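You operate a simulated robot arm through the tools that you are given. There is no shell and no other tool. Be economical: measure what you need, move in short steps, check, and stop when the job is done.

The job below is to be done with a simulated two-armed robot. You get a single attempt, and the scene is never put back.

Task
Take the nozzle out of the white tub and screw it on the red hose.
Fine: lay the tub's blue lid on the green drip mat and stand the nozzle on the bench to drain; hold the hose while screwing it on tight and leave it standing; put the lid back; leave the blue hose alone. Set down upright: nozzle of the red hose.

The check looks at the end state, three seconds after you hand in, the way a careful person would. Anything else that was tipped, shoved, dropped, spilled or broken makes it a failure. A push-on lid holds only when it is set on centred and level and pressed home; a screw cap is set on level and turned clockwise until tight.

Robot
Two 7-joint arms with two-finger parallel grippers on one trunk, on a base that drives. Base frame: it is fixed to the floor where the robot stands at the start and does not move with it; the origin is under the middle of the robot, x ahead of it, y to its left, z up. Readings come in mm, rad, newtons and seconds.
The left shoulder is at the start at [70, 163, 1220], the right one opposite. With the tool pointing down near the work surface each hand reaches from about 380 to 880 mm from the robot's upright axis, wherever it stands, measured 20 degrees to its own side. Places, roughly: blue tub lid (27x19x5 cm) [700, 300, 1000]; green drip mat [800, 0, 900]; hose with the blue collar (5x5x20 cm) [900, -300, 1000]; hose with the red collar (5x5x20 cm) [400, 200, 1000]; nozzle of the red hose (4x4x4 cm) [700, 300, 900]; rim of the soak tub [700, 300, 1000]; top of the store bench [500, 600, 900]. Payload 3.43 kg a hand.
Tool frame (each hand has its own): the origin (TCP) lies between the finger pads and is the grasp point; the fingertips stand 34 mm ahead of it; z points along the fingers, y is the line along which they close. The gripper opens to 128 mm. The fingers are 24 mm wide and 12 mm thick; the gripper's body (48 by 130 mm) begins 96 mm behind the TCP.
Orientation is told as [roll, pitch, yaw] about the base's x, y, z axes, in that order, counted from this pose: with the fingers straight down and closing along the base's y, the tool's x points along the base's -x, its y along +y and its z along -z.

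Tools
- The arms move only by the tool apply_moves. It takes "left_motion", "right_motion" or both (then of equal length, played together; a hand with none holds still); each is a list of rows, each a list of 2 entries, a list of its own where there are three numbers: the shift along the tool's x, y, z in mm, then the turn, a rotation vector about the tool's x, y, z in rad. In form: [[[dx, dy, dz], [rx, ry, rz]], ...]. A call has 1 to 12 rows; each row is the pose to reach, as a shift and turn from the pose commanded when the call began, along the tool's axes at that moment. "left_jaw" and "right_jaw" are, for a hand that has rows, the closure, from 0 (fully open) to 1 (shut), set as the call begins (left out, the last holds). Rows are played at 5 a second. More than 50 mm and 0.15 rad between two rows, or a gripper value outside its range, and nothing of the call is played. Where a pose cannot be reached the arm comes as near as it can. A force on the tool above 90 N (or 10 N above the force at the start of the call, whichever is more), or a blocked arm, ends the call early, and 0.2 s more pass. The fingers move at their own pace (about 153 mm/s each) and stop on an object; they squeeze with about 26 N. The grip force told is the motor's: it shows also when the fingers shut on nothing. Time passes only in rows, and 0.2 s behind the last, so rows that repeat a pose let the fingers close. The reply holds the time, the measured pose of the TCP, the force on the tool along the base axes, the opening and the grip force, in the units named above and with some noise, with the torque about the TCP (base axes, N m) and any sound that the robot's microphone picked up.
- Cameras (640 x 400 px; columns grow to the right, rows downward): "scene" is now at [121.4, 41.5, 1440.8]; the picture's right is [0.31, -0.95, 0.00], its down [-0.54, -0.18, -0.82] and it looks along [0.78, 0.26, -0.57] (base axes); focal length 245 px, centre (320, 200). "left" rides on the left gripper at [76, 11, -160] in its tool frame; the picture's right is [-0.15, 0.99, 0.00], its down [-0.88, -0.13, -0.46] and it looks along [-0.45, -0.07, 0.89] (tool axes); focal length 234 px, centre (320, 200). "right" rides on the right gripper at [76, -11, -160] in its tool frame; the picture's right is [0.15, 0.99, 0.00], its down [-0.88, 0.13, -0.46] and it looks along [-0.45, 0.07, 0.89] (tool axes); focal length 234 px, centre (320, 200). There is no depth. A picture from a camera that has moved, and an enlarged one, comes with that camera's place and axes in the base frame and with its lens. The place of the scene camera against the robot may be out by one fixed shift of up to 25 mm in any direction.
- grab_frame(camera): a new picture of that camera. It takes no simulated time.
- slide_trunk(by): slides the trunk up (or, below 0, down) by that many mm; the arms and the scene camera ride with it, the base frame stays. It gives what a move gives, with no picture.
- roll_base(legs): drives the robot by 1 to 6 legs, each [ahead, left, turn to the left] in mm, mm and rad, along the robot's own axes; the way and the turn of a leg run together, so that a leg with both is an arc; at most 1500 mm and 3.142 rad a leg. The arms and the cameras ride along, it lands a little off, and it stops where it bumps. It gives what a move gives.
- aim_head(pan, tilt): turns the head with the scene camera to pan (to the left, within 1.501 rad either way) and tilt (down, from -0.506 to 1.204), counted from straight ahead of the robot. It gives what a move gives.
- zoom(camera, box): a new picture of the part [left, top, right, bottom] of that camera's present view, enlarged. It takes no simulated time.
- job_done(): hands the job in; it is judged then, once.

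Work in short steps. Places have to be worked out from the pictures, the camera data and where the tool is seen: move nearer, look again, correct. Check each grasp and each placing, and mend what went wrong. You have 120 turns and 100 pictures in all, those below and enlarged ones among them. Open the grippers and draw the arms clear of the work before you hand the job in, unless the task says otherwise; then end with one line.

The tools are called after "Request:" as name(argument=value, ...) on one line, values as JSON. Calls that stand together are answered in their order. apply_moves: Moves the arms, as the interface text tells. Its arguments: {"type":"object","properties":{"left_motion":{"type":"array","items":{"type":"array"}},"left_jaw":{"type":"number"},"right_motion":{"type":"array","items":{"type":"array"}},"right_jaw":{"type":"number"}},"required":[]} The other tools are called the same way: slide_trunk (by) slides the trunk up or down; roll_base (legs) drives the base; aim_head (pan, tilt) turns the head that bears the scene camera; grab_frame (camera) takes a picture; zoom (camera, box) takes an enlarged picture of a part of a camera's view; job_done () hands the job in.

At the start:

```text
clock: 0.0
left_tcp_pos: [498.9, 473.6, 1193.0]
left_tool_rot: [-0.001, -0.002, -0.002]
left_contact_force: [-0.1, -0.5, -0.1]
left_wrist_torque: [0.0, -0.01, 0.0]
left_width: 128.1
left_grasp_force: 0.1
right_tcp_pos: [514.6, -85.4, 1323.4]
right_tool_rot: [-0.001, 0.0, -0.003]
right_contact_force: [-0.5, 0.4, 0.6]
right_wrist_torque: [0.03, -0.02, 0.01]
right_width: 128.1
right_grasp_force: 0.1
trunk travel left (down, up): [-700.0, 240.0]
robot x, y, heading: [-0.6, -0.6, -0.002]
head pan, tilt: [0.319, 0.609]
```

scene: 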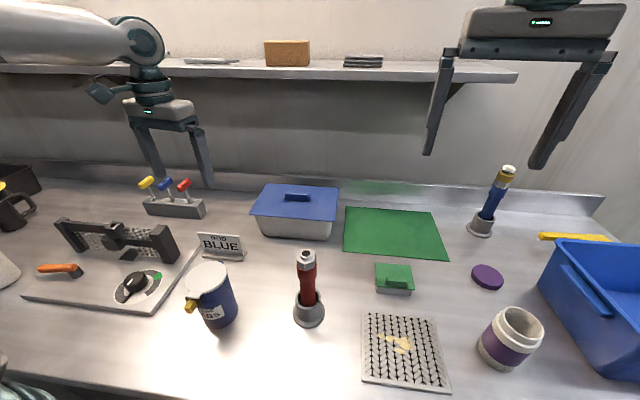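
right: 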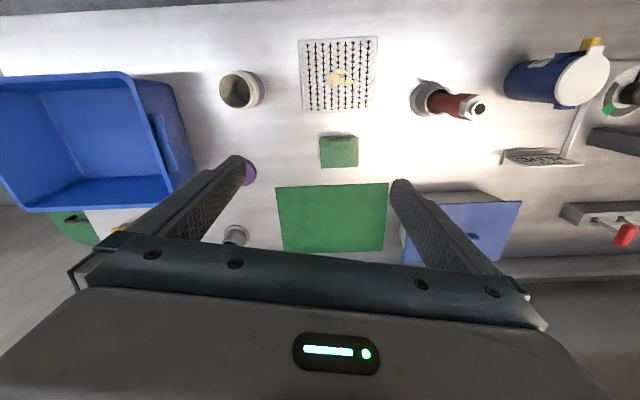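
left: 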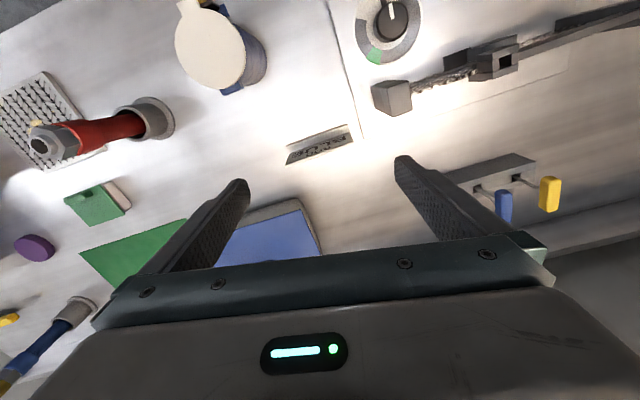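

I start by enlarging the tub with its lid and the red hose to measure them.

Request:
zoom(camera="scene", box=[230, 170, 350, 245])

Request:
zoom(camera="scene", box=[260, 235, 370, 335])

```text
5.33 times, centred on (290, 208) of scene
camera zoom: at [121.4, 41.5, 1440.8], right [0.31, -0.95, 0.0], down [-0.54, -0.18, -0.82], along [0.78, 0.26, -0.57], focal length 1307 px, centre (480, 160)
```

zoom: 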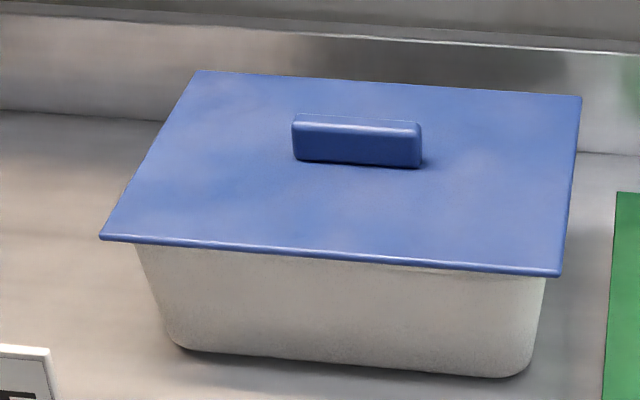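

```text
4.00 times, centred on (315, 285) of scene
camera zoom: at [121.4, 41.5, 1440.8], right [0.31, -0.95, 0.0], down [-0.54, -0.18, -0.82], along [0.78, 0.26, -0.57], focal length 980 px, centre (340, -140)
```

zoom: 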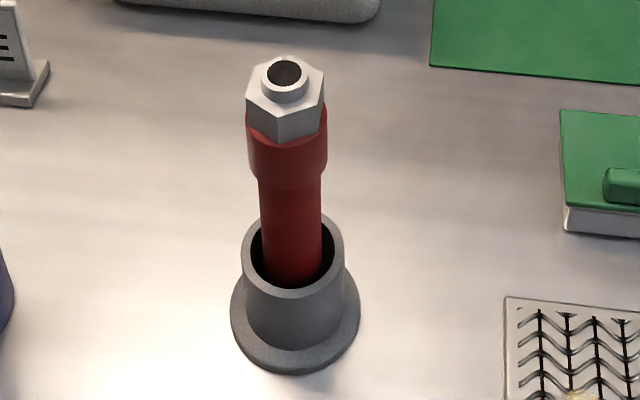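

Estimates: the handle is at about (715, 317), with the lid's long axis yawed by about 0.19, and the red hose stands upright at about (422, 170) with its top near z = 1090. I move the right arm aside and bring the left hand over the lid for a closer look.

Request:
apply_moves(left_motion=[[[-36, -26, 0], [0, 0, -0.03]], [[-72, -52, 0], [0, 0, -0.06]], [[-108, -78, 0], [0, 0, -0.09]], [[-144, -104, 0], [0, 0, -0.12]], [[-180, -130, 0], [0, 0, -0.155]], [[-216, -157, 0], [0, 0, -0.187]], [[-216, -157, 0], [0, 0, -0.187]]], right_motion=[[[0, -40, 0], [0, 0, 0]], [[0, -80, 0], [0, 0, 0]], [[0, -120, 0], [0, 0, 0]], [[0, -160, 0], [0, 0, 0]], [[0, -200, 0], [0, 0, 0]], [[0, -240, 0], [0, 0, 0]], [[0, -240, 0], [0, 0, 0]]])

Request:
grab_frame(camera="left")

Request:
grab_frame(camera="scene")

```text
clock: 1.6
left_tcp_pos: [713.1, 316.9, 1195.7]
left_tool_rot: [0.0, -0.003, 0.191]
left_contact_force: [0.5, 0.1, 0.7]
left_wrist_torque: [0.04, -0.04, 0.03]
left_width: 128.1
left_grasp_force: 0.0
right_tcp_pos: [513.9, -328.3, 1326.6]
right_tool_rot: [0.0, -0.002, 0.0]
right_contact_force: [-1.1, 0.6, -0.5]
right_wrist_torque: [0.01, -0.07, -0.01]
right_width: 127.8
right_grasp_force: 0.0
trunk travel left (down, up): [-700.0, 240.0]
robot x, y, heading: [0.1, 0.6, -0.001]
head pan, tilt: [0.319, 0.609]
```

```text
94 pictures are left
camera left: at [636.4, 314.1, 1357.2], right [-0.04, 1.0, 0.0], down [0.89, 0.04, 0.46], along [0.46, 0.02, -0.89], focal length 234 px, centre (320, 200)
```

left: 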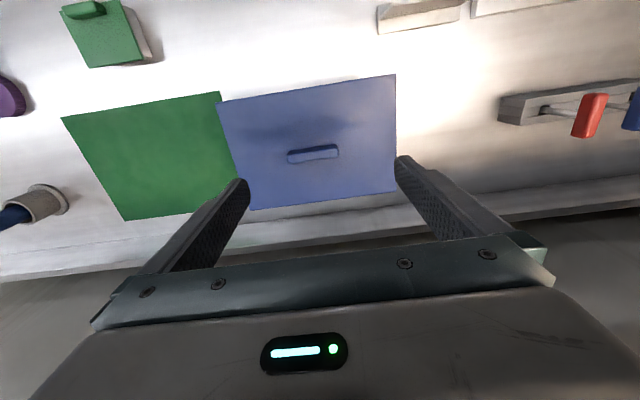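

```text
93 pictures are left
camera scene: at [120.0, 41.8, 1440.9], right [0.31, -0.95, 0.0], down [-0.54, -0.18, -0.82], along [0.78, 0.26, -0.57], focal length 245 px, centre (320, 200)
```

scene: 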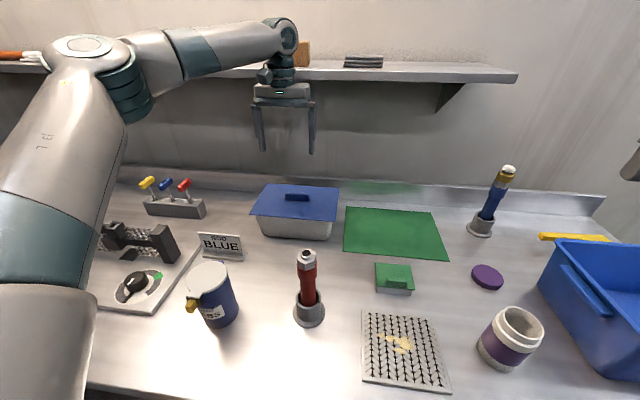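

From the left camera I place the handle at about (745, 307), lid plane z near 968 and yaw near 0.17. I descend partway and look again.

Request:
apply_moves(left_motion=[[[-15, -8, 30], [0, 0, 0.01]], [[-30, -16, 60], [0, 0, 0.018]], [[-30, -16, 100], [0, 0, 0.018]], [[-30, -16, 120], [0, 0, 0.018]], [[-30, -16, 120], [0, 0, 0.018]]])

Request:
grab_frame(camera="left")

Request:
zoom(camera="scene", box=[230, 130, 390, 240])

```text
clock: 2.8
left_tcp_pos: [726.6, 315.6, 1076.9]
left_tool_rot: [0.001, -0.001, 0.168]
left_contact_force: [-0.8, -0.6, 0.7]
left_wrist_torque: [-0.01, -0.03, 0.0]
left_width: 128.2
left_grasp_force: 0.0
left hand out of reach, approached as far as the arm can: row 1, 2, 3, 4, 5
right_tcp_pos: [514.1, -329.1, 1323.9]
right_tool_rot: [0.0, 0.001, -0.001]
right_contact_force: [0.2, -0.6, 0.4]
right_wrist_torque: [-0.03, -0.03, -0.01]
right_width: 128.2
right_grasp_force: 0.1
trunk travel left (down, up): [-700.0, 240.0]
robot x, y, heading: [0.6, -0.0, -0.005]
head pan, tilt: [0.319, 0.609]
```

```text
92 pictures are left
camera left: at [649.1, 314.2, 1237.2], right [-0.02, 1.0, 0.0], down [0.89, 0.02, 0.46], along [0.46, 0.01, -0.89], focal length 234 px, centre (320, 200)
```

left: 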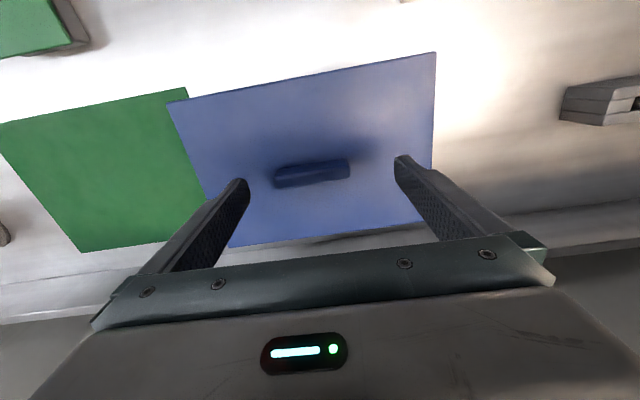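

```text
3.64 times, centred on (310, 185) of scene
camera zoom: at [120.6, 41.3, 1440.9], right [0.31, -0.95, 0.0], down [-0.54, -0.18, -0.82], along [0.78, 0.26, -0.57], focal length 891 px, centre (356, 254)
```

zoom: 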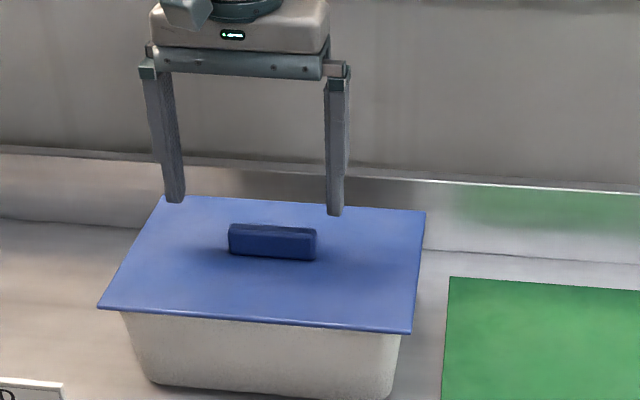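

The left hand is at its reach limit here. Raising the trunk should give more reach down at the lid, so I raise it and then retry forward and down.

Request:
slide_trunk(by=120)

Request:
apply_moves(left_motion=[[[0, 0, 40], [0, 0, 0]], [[0, 0, 80], [0, 0, 0]], [[0, 0, 118], [0, 0, 0]], [[-17, 6, 118], [0, 0, 0]], [[-17, 6, 118], [0, 0, 0]]])

Request:
grab_frame(camera="left")

```text
clock: 4.3
left_tcp_pos: [727.5, 316.0, 1196.5]
left_tool_rot: [0.0, -0.002, 0.169]
left_contact_force: [-0.4, 0.0, 0.0]
left_wrist_torque: [0.02, 0.0, -0.03]
left_width: 128.0
left_grasp_force: 0.0
right_tcp_pos: [515.7, -329.3, 1444.5]
right_tool_rot: [-0.002, 0.0, -0.002]
right_contact_force: [-0.5, 0.4, -0.1]
right_wrist_torque: [-0.02, -0.03, 0.0]
right_width: 127.7
right_grasp_force: 0.0
trunk travel left (down, up): [-820.0, 120.0]
robot x, y, heading: [3.3, -1.0, -0.003]
head pan, tilt: [0.319, 0.609]
```

```text
clock: 5.5
left_tcp_pos: [708.6, 341.1, 1093.7]
left_tool_rot: [-0.003, -0.004, 0.169]
left_contact_force: [-0.1, 0.1, 0.4]
left_wrist_torque: [-0.01, 0.01, 0.03]
left_width: 127.9
left_grasp_force: 0.0
left hand out of reach, approached as far as the arm can: row 1, 2, 3, 4, 5
right_tcp_pos: [513.7, -329.8, 1444.7]
right_tool_rot: [-0.001, 0.0, -0.002]
right_contact_force: [0.3, 0.3, -0.8]
right_wrist_torque: [0.0, -0.04, 0.0]
right_width: 128.2
right_grasp_force: 0.0
trunk travel left (down, up): [-820.0, 120.0]
robot x, y, heading: [-2.0, -0.8, 0.001]
head pan, tilt: [0.319, 0.609]
```

```text
90 pictures are left
camera left: at [630.0, 339.7, 1252.9], right [-0.02, 1.0, 0.0], down [0.89, 0.02, 0.46], along [0.46, 0.01, -0.89], focal length 234 px, centre (320, 200)
```

left: 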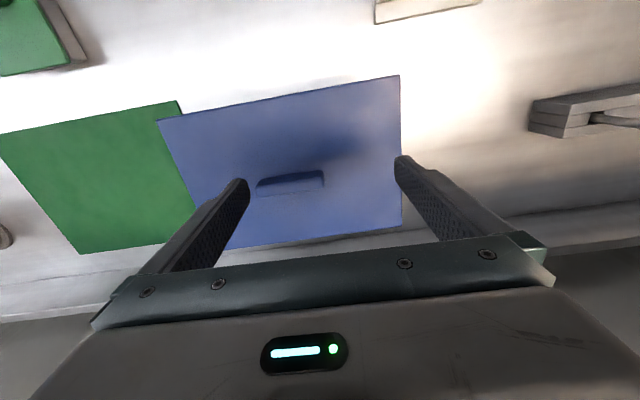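

That was worse, so I undo the raise (lifting the hand with it). Then I look down at the bench's front edge to see whether the base can drive closer.

Request:
apply_moves(left_motion=[[[20, 0, -50], [0, 0, 0]], [[40, 0, -100], [0, 0, 0]], [[40, 0, -140], [0, 0, 0]]])

Request:
slide_trunk(by=-120)

Request:
aim_head(pan=0, tilt=1.2)

Request:
grab_frame(camera="scene")

```text
refused: row 1 steps farther than a row can; nothing moved
```

```text
clock: 6.6
left_tcp_pos: [713.4, 342.4, 1021.8]
left_tool_rot: [-0.004, -0.039, 0.173]
left_contact_force: [-22.7, -4.8, 52.8]
left_wrist_torque: [3.19, 1.96, 1.16]
left_width: 127.5
left_grasp_force: 0.0
right_tcp_pos: [511.0, -328.7, 1350.3]
right_tool_rot: [0.0, -0.004, 0.001]
right_contact_force: [0.9, -0.9, 0.5]
right_wrist_torque: [-0.07, 0.12, -0.02]
right_width: 127.6
right_grasp_force: 0.1
trunk travel left (down, up): [-724.0, 216.0]
robot x, y, heading: [0.2, 3.2, -0.003]
head pan, tilt: [0.319, 0.609]
stopped: the force on the tool passed its limit (the readings are from after the stop); the commanded pose is now the measured one
```

```text
clock: 7.6
left_tcp_pos: [713.5, 340.9, 1019.8]
left_tool_rot: [-0.004, -0.045, 0.173]
left_contact_force: [0.1, 2.3, 51.3]
left_wrist_torque: [2.82, 1.01, 0.23]
left_width: 127.5
left_grasp_force: 0.1
right_tcp_pos: [509.2, -331.2, 1351.8]
right_tool_rot: [0.004, -0.003, -0.001]
right_contact_force: [-0.4, 0.6, 0.3]
right_wrist_torque: [0.01, 0.0, 0.0]
right_width: 127.9
right_grasp_force: 0.1
trunk travel left (down, up): [-724.0, 216.0]
robot x, y, heading: [0.5, -0.5, 0.007]
head pan, tilt: [0.0, 1.201]
```

```text
89 pictures are left
camera scene: at [87.2, 10.6, 1422.0], right [0.0, -1.0, 0.0], down [-0.93, 0.0, -0.37], along [0.37, 0.0, -0.93], focal length 245 px, centre (320, 200)
```

scene: 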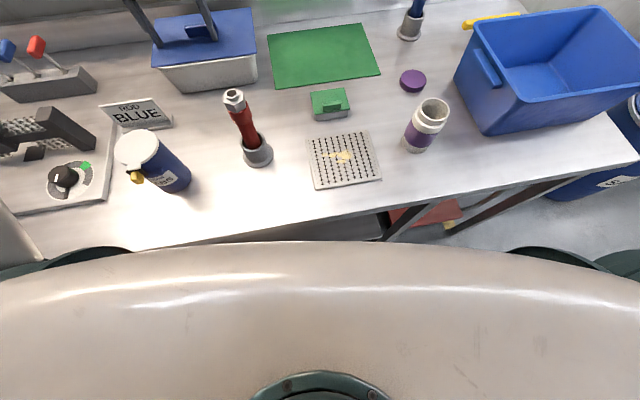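

The lift was refused for too large a step, so lowering the trunk brought a finger down on the lid at about 50 N. I raise the hand straight up now and then check that the lid is unharmed.

Request:
apply_moves(left_motion=[[[0, 0, -20], [0, 0, 0]], [[0, 0, -50], [0, 0, 0]], [[0, 0, -90], [0, 0, 0]], [[0, 0, -90], [0, 0, 0]]])

Request:
grab_frame(camera="left")

Request:
zoom(camera="scene", box=[100, 0, 400, 190])

```text
clock: 8.6
left_tcp_pos: [713.1, 345.7, 1100.2]
left_tool_rot: [-0.005, -0.032, 0.172]
left_contact_force: [0.8, 0.3, -0.4]
left_wrist_torque: [0.0, 0.04, 0.03]
left_width: 128.0
left_grasp_force: 0.0
right_tcp_pos: [516.1, -327.0, 1349.5]
right_tool_rot: [0.0, 0.002, 0.002]
right_contact_force: [0.2, -0.3, -0.5]
right_wrist_torque: [-0.01, 0.01, -0.02]
right_width: 128.0
right_grasp_force: 0.1
trunk travel left (down, up): [-724.0, 216.0]
robot x, y, heading: [0.0, -0.3, -0.001]
head pan, tilt: [0.0, 1.201]
```

```text
88 pictures are left
camera left: at [631.1, 344.5, 1258.1], right [-0.02, 1.0, 0.0], down [0.88, 0.02, 0.48], along [0.48, 0.01, -0.88], focal length 234 px, centre (320, 200)
```

left: 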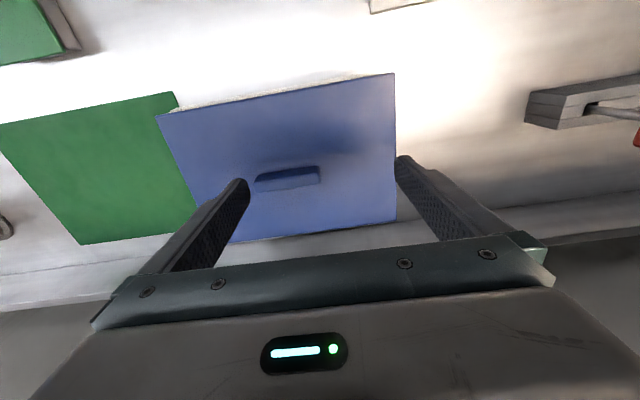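

```text
2.11 times, centred on (250, 95) of scene
camera zoom: at [95.5, 15.0, 1421.0], right [0.0, -1.0, 0.0], down [-0.93, 0.0, -0.36], along [0.36, 0.0, -0.93], focal length 516 px, centre (467, 421)
```

zoom: 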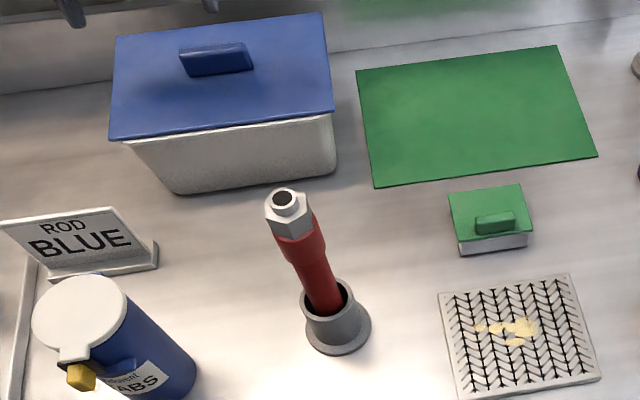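

The lid still sits on the tub. I drive slowly forward 80 mm to bring the lid within reach.

Request:
roll_base(legs=[[80, 0, 0]])

```text
clock: 9.5
left_tcp_pos: [728.8, 346.6, 1102.1]
left_tool_rot: [-0.006, -0.035, 0.174]
left_contact_force: [-0.4, 0.6, -0.3]
left_wrist_torque: [0.02, 0.02, -0.01]
left_width: 127.8
left_grasp_force: 0.1
right_tcp_pos: [532.0, -327.1, 1350.6]
right_tool_rot: [0.002, -0.002, 0.004]
right_contact_force: [0.7, -0.4, 0.1]
right_wrist_torque: [0.04, 0.04, 0.0]
right_width: 127.8
right_grasp_force: 0.1
trunk travel left (down, up): [-724.0, 216.0]
robot x, y, heading: [12.6, 1.7, 0.004]
head pan, tilt: [0.0, 1.201]
stopped in leg 1: the robot was blocked; the commanded pose is now the measured one
```

The base bumped after 13 mm because the bench is yawed about 0.17 to the robot. I turn left 0.17 to face it squarely and then creep forward 30 mm.

Request:
roll_base(legs=[[-10, 0, 0], [0, 0, 0.17], [40, 0, 0]])

Request:
aim_head(pan=0.1, tilt=0.75)

Request:
grab_frame(camera="scene")

Request:
grab_frame(camera="left")

```text
clock: 11.3
left_tcp_pos: [659.1, 462.4, 1103.9]
left_tool_rot: [-0.006, -0.034, 0.342]
left_contact_force: [0.4, -0.6, -0.6]
left_wrist_torque: [0.02, 0.06, 0.0]
left_width: 128.0
left_grasp_force: 0.0
right_tcp_pos: [581.8, -235.5, 1349.5]
right_tool_rot: [0.004, -0.002, 0.173]
right_contact_force: [0.9, 0.3, 0.1]
right_wrist_torque: [-0.01, 0.06, -0.02]
right_width: 127.8
right_grasp_force: 0.0
trunk travel left (down, up): [-724.0, 216.0]
robot x, y, heading: [13.4, 1.2, 0.174]
head pan, tilt: [0.0, 1.201]
stopped in leg 3: the robot was blocked; the commanded pose is now the measured one
```

```text
clock: 12.2
left_tcp_pos: [656.4, 463.0, 1102.8]
left_tool_rot: [-0.006, -0.038, 0.344]
left_contact_force: [0.2, -0.3, 1.3]
left_wrist_torque: [-0.02, -0.01, 0.01]
left_width: 128.0
left_grasp_force: 0.0
right_tcp_pos: [578.0, -233.5, 1351.4]
right_tool_rot: [0.001, -0.002, 0.173]
right_contact_force: [0.3, 0.6, 0.2]
right_wrist_torque: [-0.01, -0.02, 0.02]
right_width: 127.9
right_grasp_force: 0.0
trunk travel left (down, up): [-724.0, 216.0]
robot x, y, heading: [17.1, 1.9, 0.173]
head pan, tilt: [0.099, 0.75]
```

```text
86 pictures are left
camera scene: at [131.2, 45.7, 1453.0], right [0.27, -0.96, 0.0], down [-0.66, -0.18, -0.73], along [0.7, 0.2, -0.68], focal length 245 px, centre (320, 200)
```

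scene: 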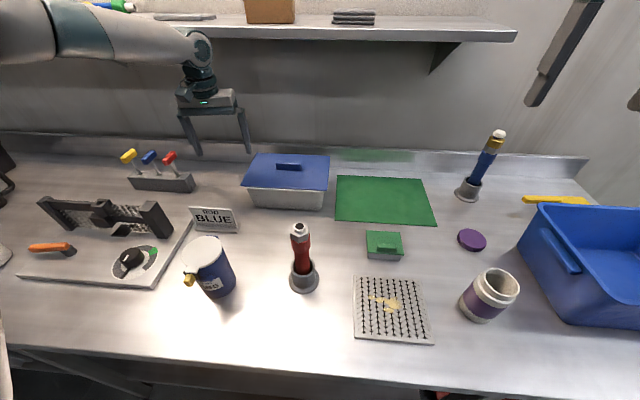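

```text
85 pictures are left
camera left: at [575.8, 446.9, 1261.7], right [-0.2, 0.98, 0.0], down [0.86, 0.17, 0.49], along [0.48, 0.09, -0.87], focal length 234 px, centre (320, 200)
```

left: 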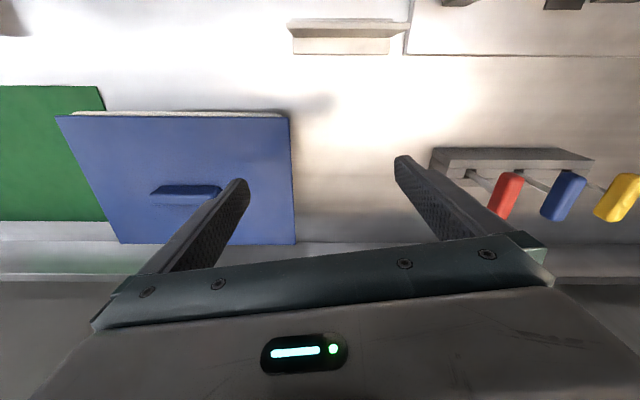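

The base cannot get closer, but the handle at about (747, 302) is now straight ahead of the left shoulder. I move over it again at the same height to test the reach.

Request:
apply_moves(left_motion=[[[-6, -36, 0], [0, 0.01, 0.04]], [[-12, -73, 0], [0, 0.02, 0.08]], [[-18, -109, 0], [-0.01, 0.034, 0.12]], [[-25, -146, 0], [-0.01, 0.034, 0.171]], [[-31, -182, 0], [-0.012, 0.034, 0.171]], [[-31, -182, 0], [-0.012, 0.034, 0.171]]])

Request:
grab_frame(camera="left")

```text
clock: 13.7
left_tcp_pos: [649.4, 364.9, 1117.9]
left_tool_rot: [0.006, -0.005, 0.172]
left_contact_force: [-0.2, -0.3, 0.5]
left_wrist_torque: [0.02, -0.02, -0.01]
left_width: 128.2
left_grasp_force: 0.0
left hand out of reach, approached as far as the arm can: row 2, 3, 4, 5, 6
right_tcp_pos: [578.3, -233.5, 1350.4]
right_tool_rot: [0.002, -0.006, 0.172]
right_contact_force: [0.1, -0.2, -0.2]
right_wrist_torque: [0.01, -0.01, 0.01]
right_width: 128.3
right_grasp_force: 0.2
trunk travel left (down, up): [-724.0, 216.0]
robot x, y, heading: [12.5, 6.0, 0.174]
head pan, tilt: [0.099, 0.75]
```

```text
84 pictures are left
camera left: at [572.6, 361.4, 1278.0], right [-0.03, 1.0, 0.01], down [0.89, 0.02, 0.46], along [0.46, 0.02, -0.89], focal length 234 px, centre (320, 200)
```

left: 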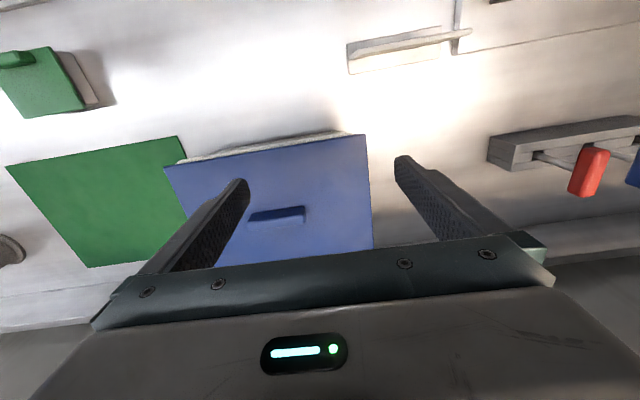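

The arm seems bound by a joint limit with the hand vertical. Since the handle is gripped by its ends, a forward-tilted hand works just as well, so I pitch it about 0.4 rad outward and see whether the target is reached.

Request:
apply_moves(left_motion=[[[0, 0, 0], [0, -0.13, 0]], [[0, 0, 0], [0, -0.26, 0]], [[0, 0, 0], [0, -0.4, 0]], [[0, 0, 0], [0, -0.4, 0]], [[0, 0, 0], [0, -0.4, 0]]])

Request:
grab_frame(camera="scene")

```text
clock: 14.8
left_tcp_pos: [649.7, 362.6, 1115.8]
left_tool_rot: [0.012, -0.403, 0.169]
left_contact_force: [-0.9, -0.5, -0.8]
left_wrist_torque: [0.0, 0.03, -0.02]
left_width: 128.1
left_grasp_force: 0.0
right_tcp_pos: [579.2, -233.6, 1350.6]
right_tool_rot: [0.003, -0.004, 0.173]
right_contact_force: [0.3, -0.8, 0.6]
right_wrist_torque: [-0.02, -0.03, 0.03]
right_width: 128.2
right_grasp_force: 0.1
trunk travel left (down, up): [-724.0, 216.0]
robot x, y, heading: [14.1, 0.5, 0.176]
head pan, tilt: [0.099, 0.75]
```

```text
83 pictures are left
camera scene: at [132.1, 45.7, 1452.9], right [0.27, -0.96, 0.0], down [-0.66, -0.18, -0.73], along [0.7, 0.2, -0.68], focal length 245 px, centre (320, 200)
```

scene: 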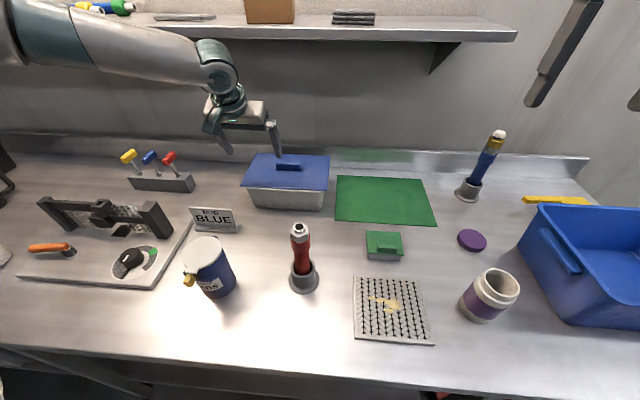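

The tilt was reached. I move along to above the handle in this tilted pose.

Request:
apply_moves(left_motion=[[[-15, -19, 20], [0, 0, 0]], [[-29, -38, 39], [0, 0, 0]], [[-44, -57, 59], [0, 0, 0]], [[-59, -77, 79], [0, 0, 0]], [[-59, -77, 79], [0, 0, 0]]])

Request:
grab_frame(camera="left")

Request:
zoom(camera="scene", box=[200, 90, 360, 220])

```text
clock: 16.1
left_tcp_pos: [702.1, 335.0, 1081.8]
left_tool_rot: [0.008, -0.402, 0.17]
left_contact_force: [-0.5, 0.0, -0.4]
left_wrist_torque: [0.0, -0.02, -0.05]
left_width: 128.4
left_grasp_force: 0.1
left hand out of reach, approached as far as the arm can: row 3, 4, 5
right_tcp_pos: [578.2, -233.0, 1350.5]
right_tool_rot: [0.003, -0.003, 0.174]
right_contact_force: [-0.1, -1.1, 0.1]
right_wrist_torque: [-0.02, 0.01, 0.05]
right_width: 127.7
right_grasp_force: 0.0
trunk travel left (down, up): [-724.0, 216.0]
robot x, y, heading: [13.5, -0.4, 0.175]
head pan, tilt: [0.099, 0.75]
```

```text
82 pictures are left
camera left: at [569.0, 322.3, 1199.4], right [-0.04, 1.0, 0.06], down [0.65, -0.03, 0.76], along [0.76, 0.07, -0.64], focal length 234 px, centre (320, 200)
```

left: 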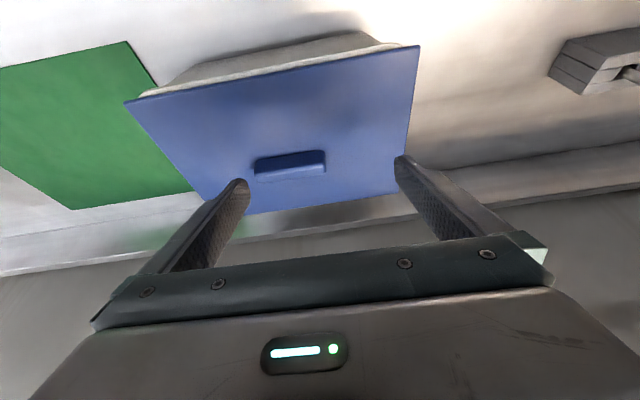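

```text
3.08 times, centred on (280, 155) of scene
camera zoom: at [132.8, 46.2, 1452.8], right [0.27, -0.96, 0.0], down [-0.66, -0.19, -0.73], along [0.7, 0.2, -0.68], focal length 754 px, centre (443, 338)
```

zoom: 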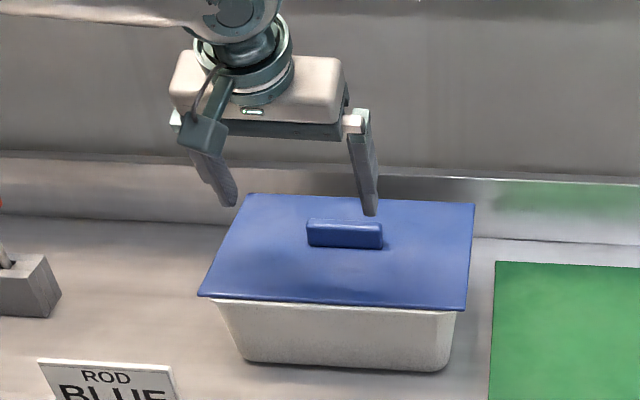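

The limit again. I test whether a higher hand position relative to the shoulder extends the reach, which would mean lowering the trunk: up 110 mm first, then toward the handle's x and y.

Request:
apply_moves(left_motion=[[[-17, 0, -40], [0, 0, 0]], [[-34, 0, -80], [0, 0, 0]], [[-43, 0, -101], [0, 0, 0]], [[-61, -20, -94], [0, 0, 0]], [[-79, -40, -86], [0, 0, 0]], [[-79, -40, -86], [0, 0, 0]]])

Request:
grab_frame(camera="scene")

```text
clock: 17.4
left_tcp_pos: [707.7, 329.1, 1191.2]
left_tool_rot: [0.008, -0.403, 0.17]
left_contact_force: [0.9, 0.5, 0.9]
left_wrist_torque: [-0.01, -0.02, 0.01]
left_width: 127.9
left_grasp_force: 0.0
left hand out of reach, approached as far as the arm can: row 4, 5, 6
right_tcp_pos: [578.8, -234.2, 1350.1]
right_tool_rot: [0.002, -0.003, 0.174]
right_contact_force: [0.1, 0.5, 0.2]
right_wrist_torque: [-0.01, -0.02, -0.02]
right_width: 128.0
right_grasp_force: 0.0
trunk travel left (down, up): [-724.0, 216.0]
robot x, y, heading: [12.3, -2.5, 0.181]
head pan, tilt: [0.099, 0.75]
```

```text
80 pictures are left
camera scene: at [132.3, 45.6, 1452.9], right [0.27, -0.96, 0.0], down [-0.66, -0.18, -0.73], along [0.7, 0.2, -0.68], focal length 245 px, centre (320, 200)
```

scene: 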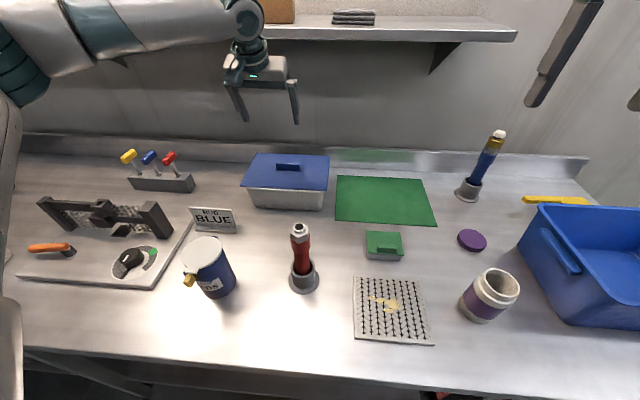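

Higher does not help either, so I suspect a wrist roll limit. I untilt, then yaw the hand counter-clockwise by 90°, which also suits gripping the handle across its thickness, and try again.

Request:
apply_moves(left_motion=[[[20, 10, -8], [0, 0.13, 0]], [[40, 20, -17], [0, 0.26, 0]], [[55, 30, -23], [0, 0.4, 0]], [[55, 30, -23], [0, 0.4, 0]]])

Request:
apply_moves(left_motion=[[[0, 0, 0], [0, 0, -0.14]], [[0, 0, 0], [0, 0, -0.28]], [[0, 0, 0], [0, 0, -0.42]], [[0, 0, 0], [0, 0, -0.56]], [[0, 0, 0], [0, 0, -0.7]], [[0, 0, 0], [0, 0, -0.84]], [[0, 0, 0], [0, 0, -0.98]], [[0, 0, 0], [0, 0, -1.12]], [[0, 0, 0], [0, 0, -1.26]], [[0, 0, 0], [0, 0, -1.4]], [[0, 0, 0], [0, 0, -1.54]], [[0, 0, 0], [0, 0, -1.57]]])

```text
clock: 18.4
left_tcp_pos: [638.8, 348.9, 1195.2]
left_tool_rot: [0.006, -0.005, 0.173]
left_contact_force: [-0.3, 0.1, 0.8]
left_wrist_torque: [0.02, -0.02, 0.0]
left_width: 127.7
left_grasp_force: 0.0
left hand out of reach, approached as far as the arm can: row 3, 4
right_tcp_pos: [578.9, -233.0, 1350.6]
right_tool_rot: [0.001, -0.003, 0.173]
right_contact_force: [0.2, 0.0, 0.1]
right_wrist_torque: [0.01, 0.01, -0.02]
right_width: 127.8
right_grasp_force: 0.0
trunk travel left (down, up): [-724.0, 216.0]
robot x, y, heading: [17.5, -1.5, 0.177]
head pan, tilt: [0.099, 0.75]
```

```text
clock: 21.1
left_tcp_pos: [639.3, 348.7, 1195.1]
left_tool_rot: [-0.006, -0.007, 1.745]
left_contact_force: [-0.3, -0.7, 0.2]
left_wrist_torque: [0.01, 0.0, 0.03]
left_width: 128.2
left_grasp_force: 0.1
right_tcp_pos: [579.1, -233.2, 1350.3]
right_tool_rot: [0.002, -0.004, 0.173]
right_contact_force: [0.7, -0.6, 0.3]
right_wrist_torque: [-0.02, 0.0, 0.0]
right_width: 128.1
right_grasp_force: 0.0
trunk travel left (down, up): [-724.0, 216.0]
robot x, y, heading: [18.1, 1.0, 0.178]
head pan, tilt: [0.099, 0.75]
```

The yaw of 90° was reached. I now move toward the spot above the handle.

Request:
apply_moves(left_motion=[[[16, -24, 0], [0, 0, 0]], [[32, -49, 0], [0, 0, 0]], [[48, -73, 0], [0, 0, 0]], [[65, -98, 0], [0, 0, 0]], [[65, -98, 0], [0, 0, 0]]])

Request:
grab_frame(camera="left")

```text
clock: 22.2
left_tcp_pos: [645.0, 355.4, 1185.4]
left_tool_rot: [-0.002, -0.007, 1.744]
left_contact_force: [-0.1, -0.6, 0.9]
left_wrist_torque: [-0.02, -0.02, -0.02]
left_width: 128.1
left_grasp_force: 0.1
left hand out of reach, approached as far as the arm can: row 1, 2, 3, 4, 5
right_tcp_pos: [577.8, -234.3, 1349.6]
right_tool_rot: [0.002, -0.005, 0.172]
right_contact_force: [-0.1, -1.1, -0.2]
right_wrist_torque: [0.0, 0.01, 0.0]
right_width: 127.8
right_grasp_force: 0.1
trunk travel left (down, up): [-724.0, 216.0]
robot x, y, heading: [14.9, 3.2, 0.173]
head pan, tilt: [0.099, 0.75]
```

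```text
79 pictures are left
camera left: at [645.9, 278.3, 1345.5], right [-1.0, -0.03, 0.0], down [-0.02, 0.89, 0.46], along [-0.01, 0.46, -0.89], focal length 234 px, centre (320, 200)
```

left: 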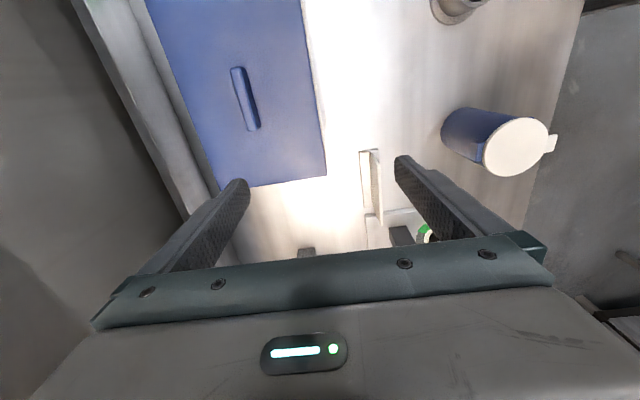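

It seems the limit is inward motion, with reach best when the target lies outward to the left. I drive left along the bench and turn right so that the tub is nearest and about 25° to the robot's left.

Request:
roll_base(legs=[[-15, 0, 0], [0, 150, 0], [0, 0, -0.43]])

Request:
grab_frame(camera="left")

```text
clock: 25.3
left_tcp_pos: [696.5, 198.8, 1186.2]
left_tool_rot: [-0.003, -0.006, 1.305]
left_contact_force: [0.1, -0.4, -0.5]
left_wrist_torque: [0.0, -0.02, 0.0]
left_width: 128.1
left_grasp_force: 0.0
right_tcp_pos: [386.7, -307.0, 1350.0]
right_tool_rot: [0.003, -0.003, -0.264]
right_contact_force: [1.0, -0.3, 0.5]
right_wrist_torque: [-0.01, -0.02, -0.01]
right_width: 128.1
right_grasp_force: 0.1
trunk travel left (down, up): [-724.0, 216.0]
robot x, y, heading: [-26.2, 141.8, -0.263]
head pan, tilt: [0.099, 0.75]
```

```text
78 pictures are left
camera left: at [663.8, 127.9, 1345.7], right [-0.92, 0.4, 0.0], down [0.35, 0.81, 0.46], along [0.19, 0.42, -0.89], focal length 234 px, centre (320, 200)
```

left: 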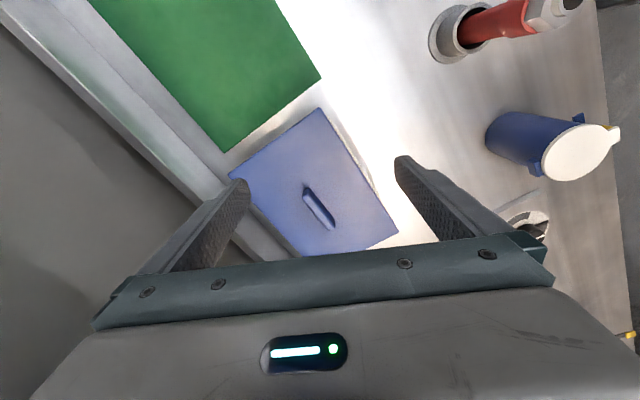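

Now I move over the handle with the yaw matched to the lid, descending to z of about 1115.

Request:
apply_moves(left_motion=[[[-28, -5, 0], [0, 0, -0.11]], [[-56, -11, 0], [0, 0, -0.22]], [[-85, -16, 0], [0, 0, -0.33]], [[-113, -22, 0], [0, 0, -0.44]], [[-113, -22, 35], [0, 0, -0.44]], [[-113, -22, 70], [0, 0, -0.44]], [[-113, -22, 70], [0, 0, -0.44]]])

Request:
grab_frame(camera="left")

```text
clock: 26.9
left_tcp_pos: [748.8, 302.9, 1118.5]
left_tool_rot: [-0.008, -0.007, 1.747]
left_contact_force: [-0.2, 0.0, 0.4]
left_wrist_torque: [0.03, 0.0, 0.01]
left_width: 128.0
left_grasp_force: 0.0
right_tcp_pos: [386.1, -307.5, 1350.2]
right_tool_rot: [0.001, -0.006, -0.264]
right_contact_force: [-0.9, -0.2, -0.2]
right_wrist_torque: [0.0, -0.02, 0.03]
right_width: 128.1
right_grasp_force: 0.0
trunk travel left (down, up): [-724.0, 216.0]
robot x, y, heading: [-27.0, 140.9, -0.262]
head pan, tilt: [0.099, 0.75]
```

```text
77 pictures are left
camera left: at [749.2, 225.0, 1278.7], right [-1.0, -0.03, -0.01], down [-0.03, 0.89, 0.46], along [-0.01, 0.46, -0.89], focal length 234 px, centre (320, 200)
```

left: 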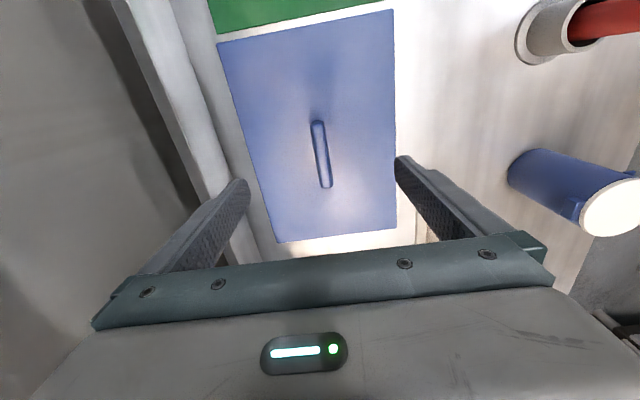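

The spot was reached without trouble. The handle is at (745, 308) with yaw about 0.19, so I correct slightly and descend to fingertip z of about 980.

Request:
apply_moves(left_motion=[[[-4.6, 3, 30], [0, 0, -0.015]], [[-4.6, 3, 60], [0, 0, -0.015]], [[-4.6, 3, 90], [0, 0, -0.015]], [[-4.6, 3, 105], [0, 0, -0.015]], [[-4.6, 3, 105], [0, 0, -0.015]]])

Request:
grab_frame(camera="left")

Request:
aim_head(pan=0.5, tilt=0.6)

Request:
grab_frame(camera="scene")

```text
clock: 28.1
left_tcp_pos: [743.8, 306.8, 1022.1]
left_tool_rot: [-0.018, -0.001, 1.764]
left_contact_force: [2.8, 9.5, 56.7]
left_wrist_torque: [-0.38, 3.53, -0.56]
left_width: 124.6
left_grasp_force: 0.0
right_tcp_pos: [380.6, -307.5, 1353.1]
right_tool_rot: [0.002, -0.008, -0.263]
right_contact_force: [0.4, -0.3, 0.5]
right_wrist_torque: [0.01, 0.02, 0.01]
right_width: 127.9
right_grasp_force: 0.0
trunk travel left (down, up): [-724.0, 216.0]
robot x, y, heading: [-24.1, 148.7, -0.262]
head pan, tilt: [0.099, 0.75]
```

```text
76 pictures are left
camera left: at [744.4, 229.3, 1181.4], right [-1.0, -0.05, -0.02], down [-0.05, 0.89, 0.46], along [-0.01, 0.46, -0.89], focal length 234 px, centre (320, 200)
```

left: 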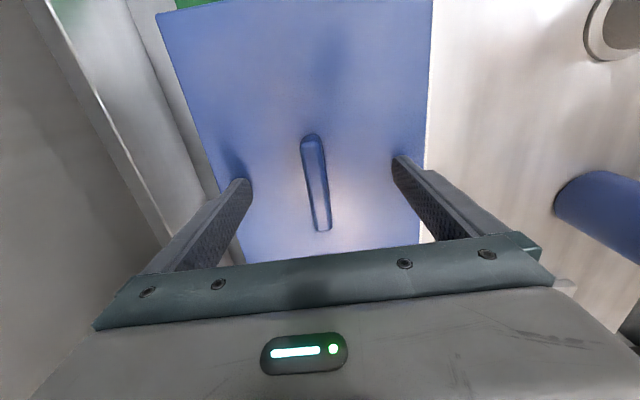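

```text
clock: 28.9
left_tcp_pos: [743.1, 305.5, 1020.8]
left_tool_rot: [-0.02, 0.001, 1.761]
left_contact_force: [6.7, 9.6, 61.4]
left_wrist_torque: [-0.47, 3.73, -0.3]
left_width: 122.5
left_grasp_force: 0.0
right_tcp_pos: [380.1, -308.1, 1353.1]
right_tool_rot: [0.004, -0.009, -0.264]
right_contact_force: [0.9, 0.2, -0.4]
right_wrist_torque: [0.01, 0.03, -0.01]
right_width: 128.1
right_grasp_force: 0.1
trunk travel left (down, up): [-724.0, 216.0]
robot x, y, heading: [-24.3, 140.8, -0.259]
head pan, tilt: [0.499, 0.6]
```

```text
75 pictures are left
camera scene: at [89.8, 164.2, 1466.7], right [0.23, -0.97, 0.0], down [-0.55, -0.13, -0.83], along [0.8, 0.19, -0.56], focal length 245 px, centre (320, 200)
```

scene: 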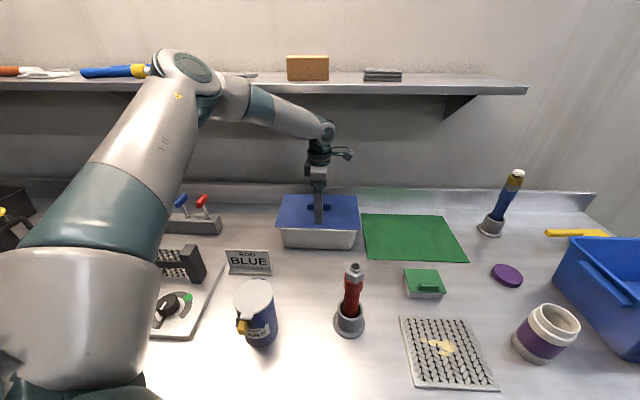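

The tips touch the lid plate at z of about 987, so the lid top is higher than I judged. The handle lies centred between the fingers, so I lift about 5 mm and close.

Request:
apply_moves(left_motion=[[[0, 0, -12], [0, 0, 0]], [[0, 0, -12], [0, 0, 0]]])

Request:
apply_moves(left_motion=[[[0, 0, 0], [0, 0, 0]], [[0, 0, 0], [0, 0, 0]], [[0, 0, 0], [0, 0, 0]], [[0, 0, 0], [0, 0, 0]]], left_jaw=1)

Request:
grab_frame(camera="left")

```text
clock: 29.5
left_tcp_pos: [742.4, 305.8, 1021.3]
left_tool_rot: [-0.005, -0.011, 1.758]
left_contact_force: [0.1, -1.1, 2.0]
left_wrist_torque: [-0.08, 0.1, 0.02]
left_width: 127.9
left_grasp_force: 0.2
right_tcp_pos: [385.7, -309.1, 1349.9]
right_tool_rot: [0.001, -0.005, -0.264]
right_contact_force: [-0.7, 0.2, 0.6]
right_wrist_torque: [-0.02, 0.01, 0.0]
right_width: 128.0
right_grasp_force: 0.1
trunk travel left (down, up): [-724.0, 216.0]
robot x, y, heading: [-28.7, 145.0, -0.259]
head pan, tilt: [0.499, 0.6]
```

```text
clock: 30.5
left_tcp_pos: [744.9, 304.6, 1024.0]
left_tool_rot: [-0.007, -0.005, 1.762]
left_contact_force: [0.3, 0.3, 0.0]
left_wrist_torque: [-0.01, 0.03, -0.03]
left_width: 15.3
left_grasp_force: 26.1
right_tcp_pos: [386.5, -308.3, 1350.6]
right_tool_rot: [0.001, -0.004, -0.263]
right_contact_force: [0.5, -0.6, 0.5]
right_wrist_torque: [0.05, 0.0, -0.01]
right_width: 127.9
right_grasp_force: 0.1
trunk travel left (down, up): [-724.0, 216.0]
robot x, y, heading: [-25.2, 143.7, -0.261]
head pan, tilt: [0.499, 0.6]
```

```text
74 pictures are left
camera left: at [746.7, 228.5, 1183.5], right [-1.0, -0.04, -0.01], down [-0.04, 0.89, 0.46], along [-0.01, 0.46, -0.89], focal length 234 px, centre (320, 200)
```

left: 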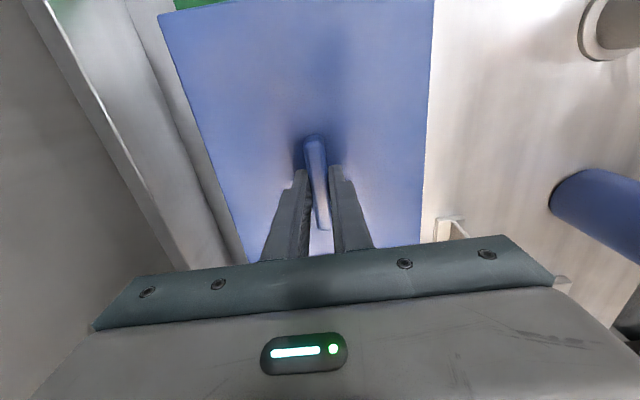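

The handle is gripped (15 mm thick). I lift the lid straight up 80 mm and check.

Request:
apply_moves(left_motion=[[[0, 0, -10], [0, 0, 0]], [[0, 0, -20], [0, 0, 0]], [[0, 0, -35], [0, 0, 0]], [[0, 0, -55], [0, 0, 0]], [[0, 0, -80], [0, 0, 0]], [[0, 0, -80], [0, 0, 0]]])

Request:
grab_frame(camera="scene")

Request:
grab_frame(camera="left")

```text
clock: 31.9
left_tcp_pos: [742.0, 304.9, 1103.5]
left_tool_rot: [-0.007, -0.006, 1.762]
left_contact_force: [0.2, 0.7, -0.9]
left_wrist_torque: [0.01, 0.02, -0.03]
left_width: 15.3
left_grasp_force: 25.2
right_tcp_pos: [386.4, -308.1, 1349.8]
right_tool_rot: [0.003, -0.003, -0.263]
right_contact_force: [-0.1, -0.1, 0.2]
right_wrist_torque: [0.0, 0.0, 0.01]
right_width: 128.0
right_grasp_force: 0.1
trunk travel left (down, up): [-724.0, 216.0]
robot x, y, heading: [-26.1, 143.8, -0.26]
head pan, tilt: [0.499, 0.6]
```

```text
73 pictures are left
camera scene: at [97.6, 164.5, 1465.8], right [0.23, -0.97, 0.0], down [-0.55, -0.13, -0.82], along [0.8, 0.19, -0.57], focal length 245 px, centre (320, 200)
```

scene: 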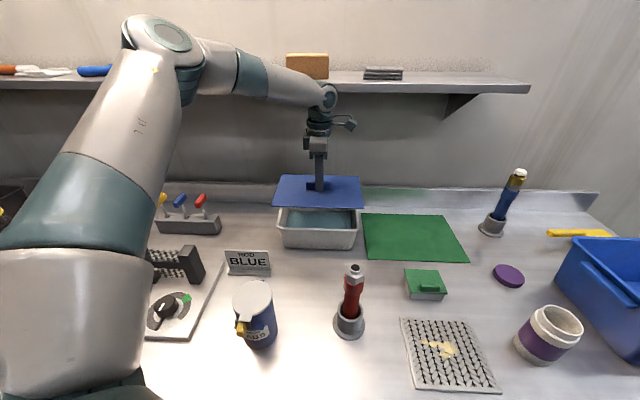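

```text
72 pictures are left
camera left: at [744.6, 228.1, 1263.6], right [-1.0, -0.04, -0.01], down [-0.04, 0.89, 0.46], along [-0.01, 0.46, -0.89], focal length 234 px, centre (320, 200)
```

left: 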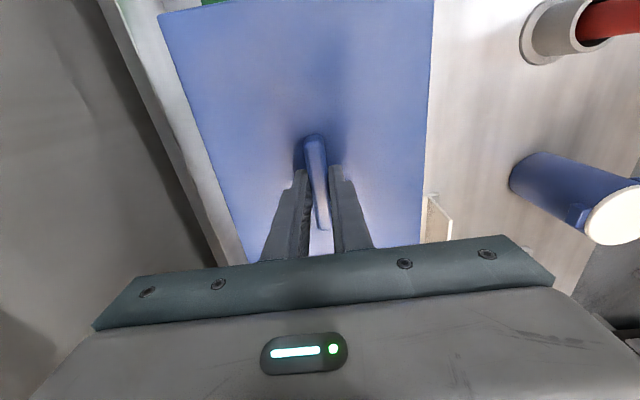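

The lid is off and level, and there is water in the tub. The mat centre is at roughly (782, 8), so I drive right along the bench about 300 mm, carrying the lid over the mat.

Request:
roll_base(legs=[[110, -283, 0]])

Request:
grab_frame(camera="left")

Request:
grab_frame(camera="scene")

```text
clock: 34.0
left_tcp_pos: [771.6, -1.5, 1102.5]
left_tool_rot: [-0.007, -0.003, 1.758]
left_contact_force: [-0.2, 0.2, -0.3]
left_wrist_torque: [0.0, 0.02, 0.0]
left_width: 15.4
left_grasp_force: 26.1
right_tcp_pos: [413.5, -612.7, 1351.6]
right_tool_rot: [0.001, -0.004, -0.266]
right_contact_force: [-0.5, -0.1, 0.1]
right_wrist_torque: [-0.04, -0.01, -0.03]
right_width: 128.0
right_grasp_force: 0.0
trunk travel left (down, up): [-724.0, 216.0]
robot x, y, heading: [4.6, -161.6, -0.269]
head pan, tilt: [0.499, 0.6]
```

```text
71 pictures are left
camera left: at [772.7, -78.3, 1263.5], right [-1.0, -0.04, -0.01], down [-0.04, 0.89, 0.46], along [-0.01, 0.46, -0.89], focal length 234 px, centre (320, 200)
```

left: 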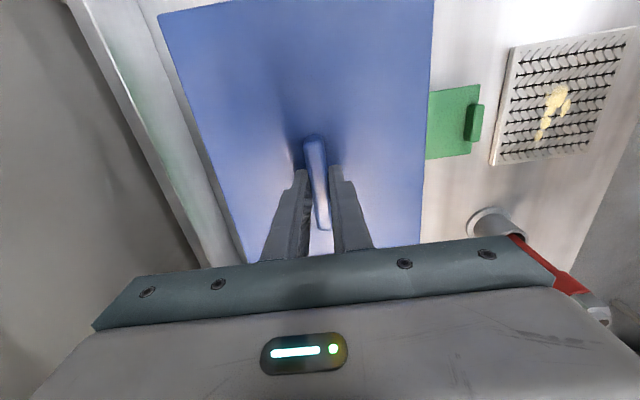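

```text
70 pictures are left
camera scene: at [125.4, -139.6, 1465.8], right [0.23, -0.97, 0.0], down [-0.55, -0.13, -0.82], along [0.8, 0.19, -0.57], focal length 245 px, centre (320, 200)
```

scene: 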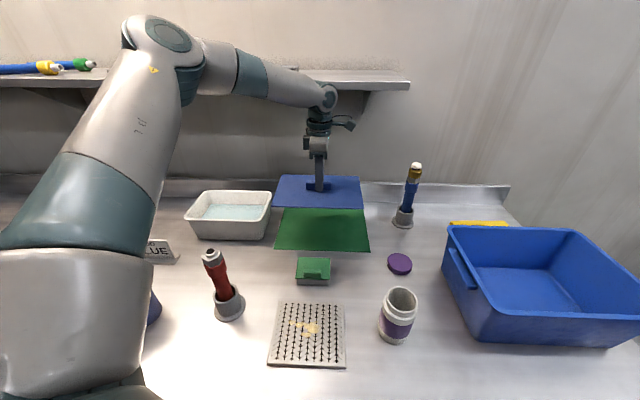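

Comparing the edges, the lid sits about 15 mm ahead of the mat's front edge and needs to go about 42 mm farther back to be centred. I move it by arm and lower it partway.

Request:
apply_moves(left_motion=[[[5, -21, 0], [0, 0, 0]], [[11, -42, 0], [0, 0, 0]], [[11, -42, 30], [0, 0, 0]], [[11, -42, 60], [0, 0, 0]], [[11, -42, 90], [0, 0, 0]], [[11, -42, 90], [0, 0, 0]]])

Request:
grab_frame(camera="left")

Request:
zoom(camera="scene", box=[240, 140, 420, 290])

```text
clock: 35.4
left_tcp_pos: [802.0, 3.5, 1021.2]
left_tool_rot: [-0.009, -0.003, 1.758]
left_contact_force: [0.0, -0.2, -0.5]
left_wrist_torque: [-0.01, -0.01, 0.0]
left_width: 15.2
left_grasp_force: 26.2
left hand out of reach, approached as far as the arm can: row 4, 5, 6
right_tcp_pos: [412.2, -614.6, 1350.4]
right_tool_rot: [0.001, -0.003, -0.266]
right_contact_force: [0.3, 0.7, 0.1]
right_wrist_torque: [0.0, -0.02, 0.01]
right_width: 128.0
right_grasp_force: 0.1
trunk travel left (down, up): [-724.0, 216.0]
robot x, y, heading: [2.5, -160.3, -0.269]
head pan, tilt: [0.499, 0.6]
```

```text
69 pictures are left
camera left: at [803.2, -73.7, 1181.1], right [-1.0, -0.04, -0.01], down [-0.04, 0.89, 0.46], along [-0.01, 0.46, -0.89], focal length 234 px, centre (320, 200)
```

left: 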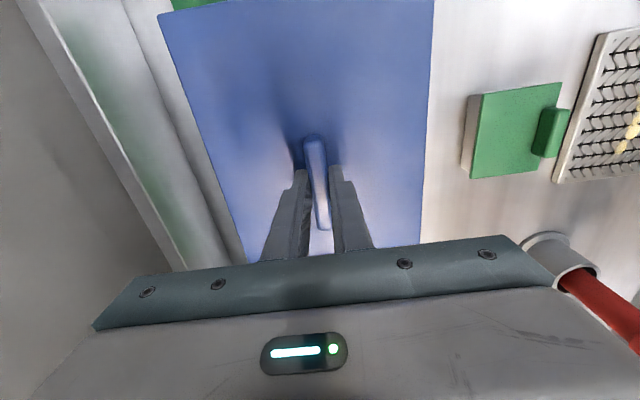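

```text
2.67 times, centred on (330, 215) of scene
camera zoom: at [125.0, -141.2, 1465.9], right [0.23, -0.97, 0.0], down [-0.55, -0.13, -0.83], along [0.8, 0.19, -0.56], focal length 654 px, centre (293, 160)
```

zoom: 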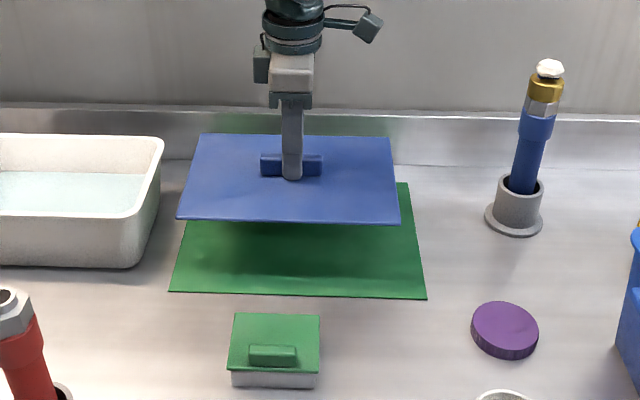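

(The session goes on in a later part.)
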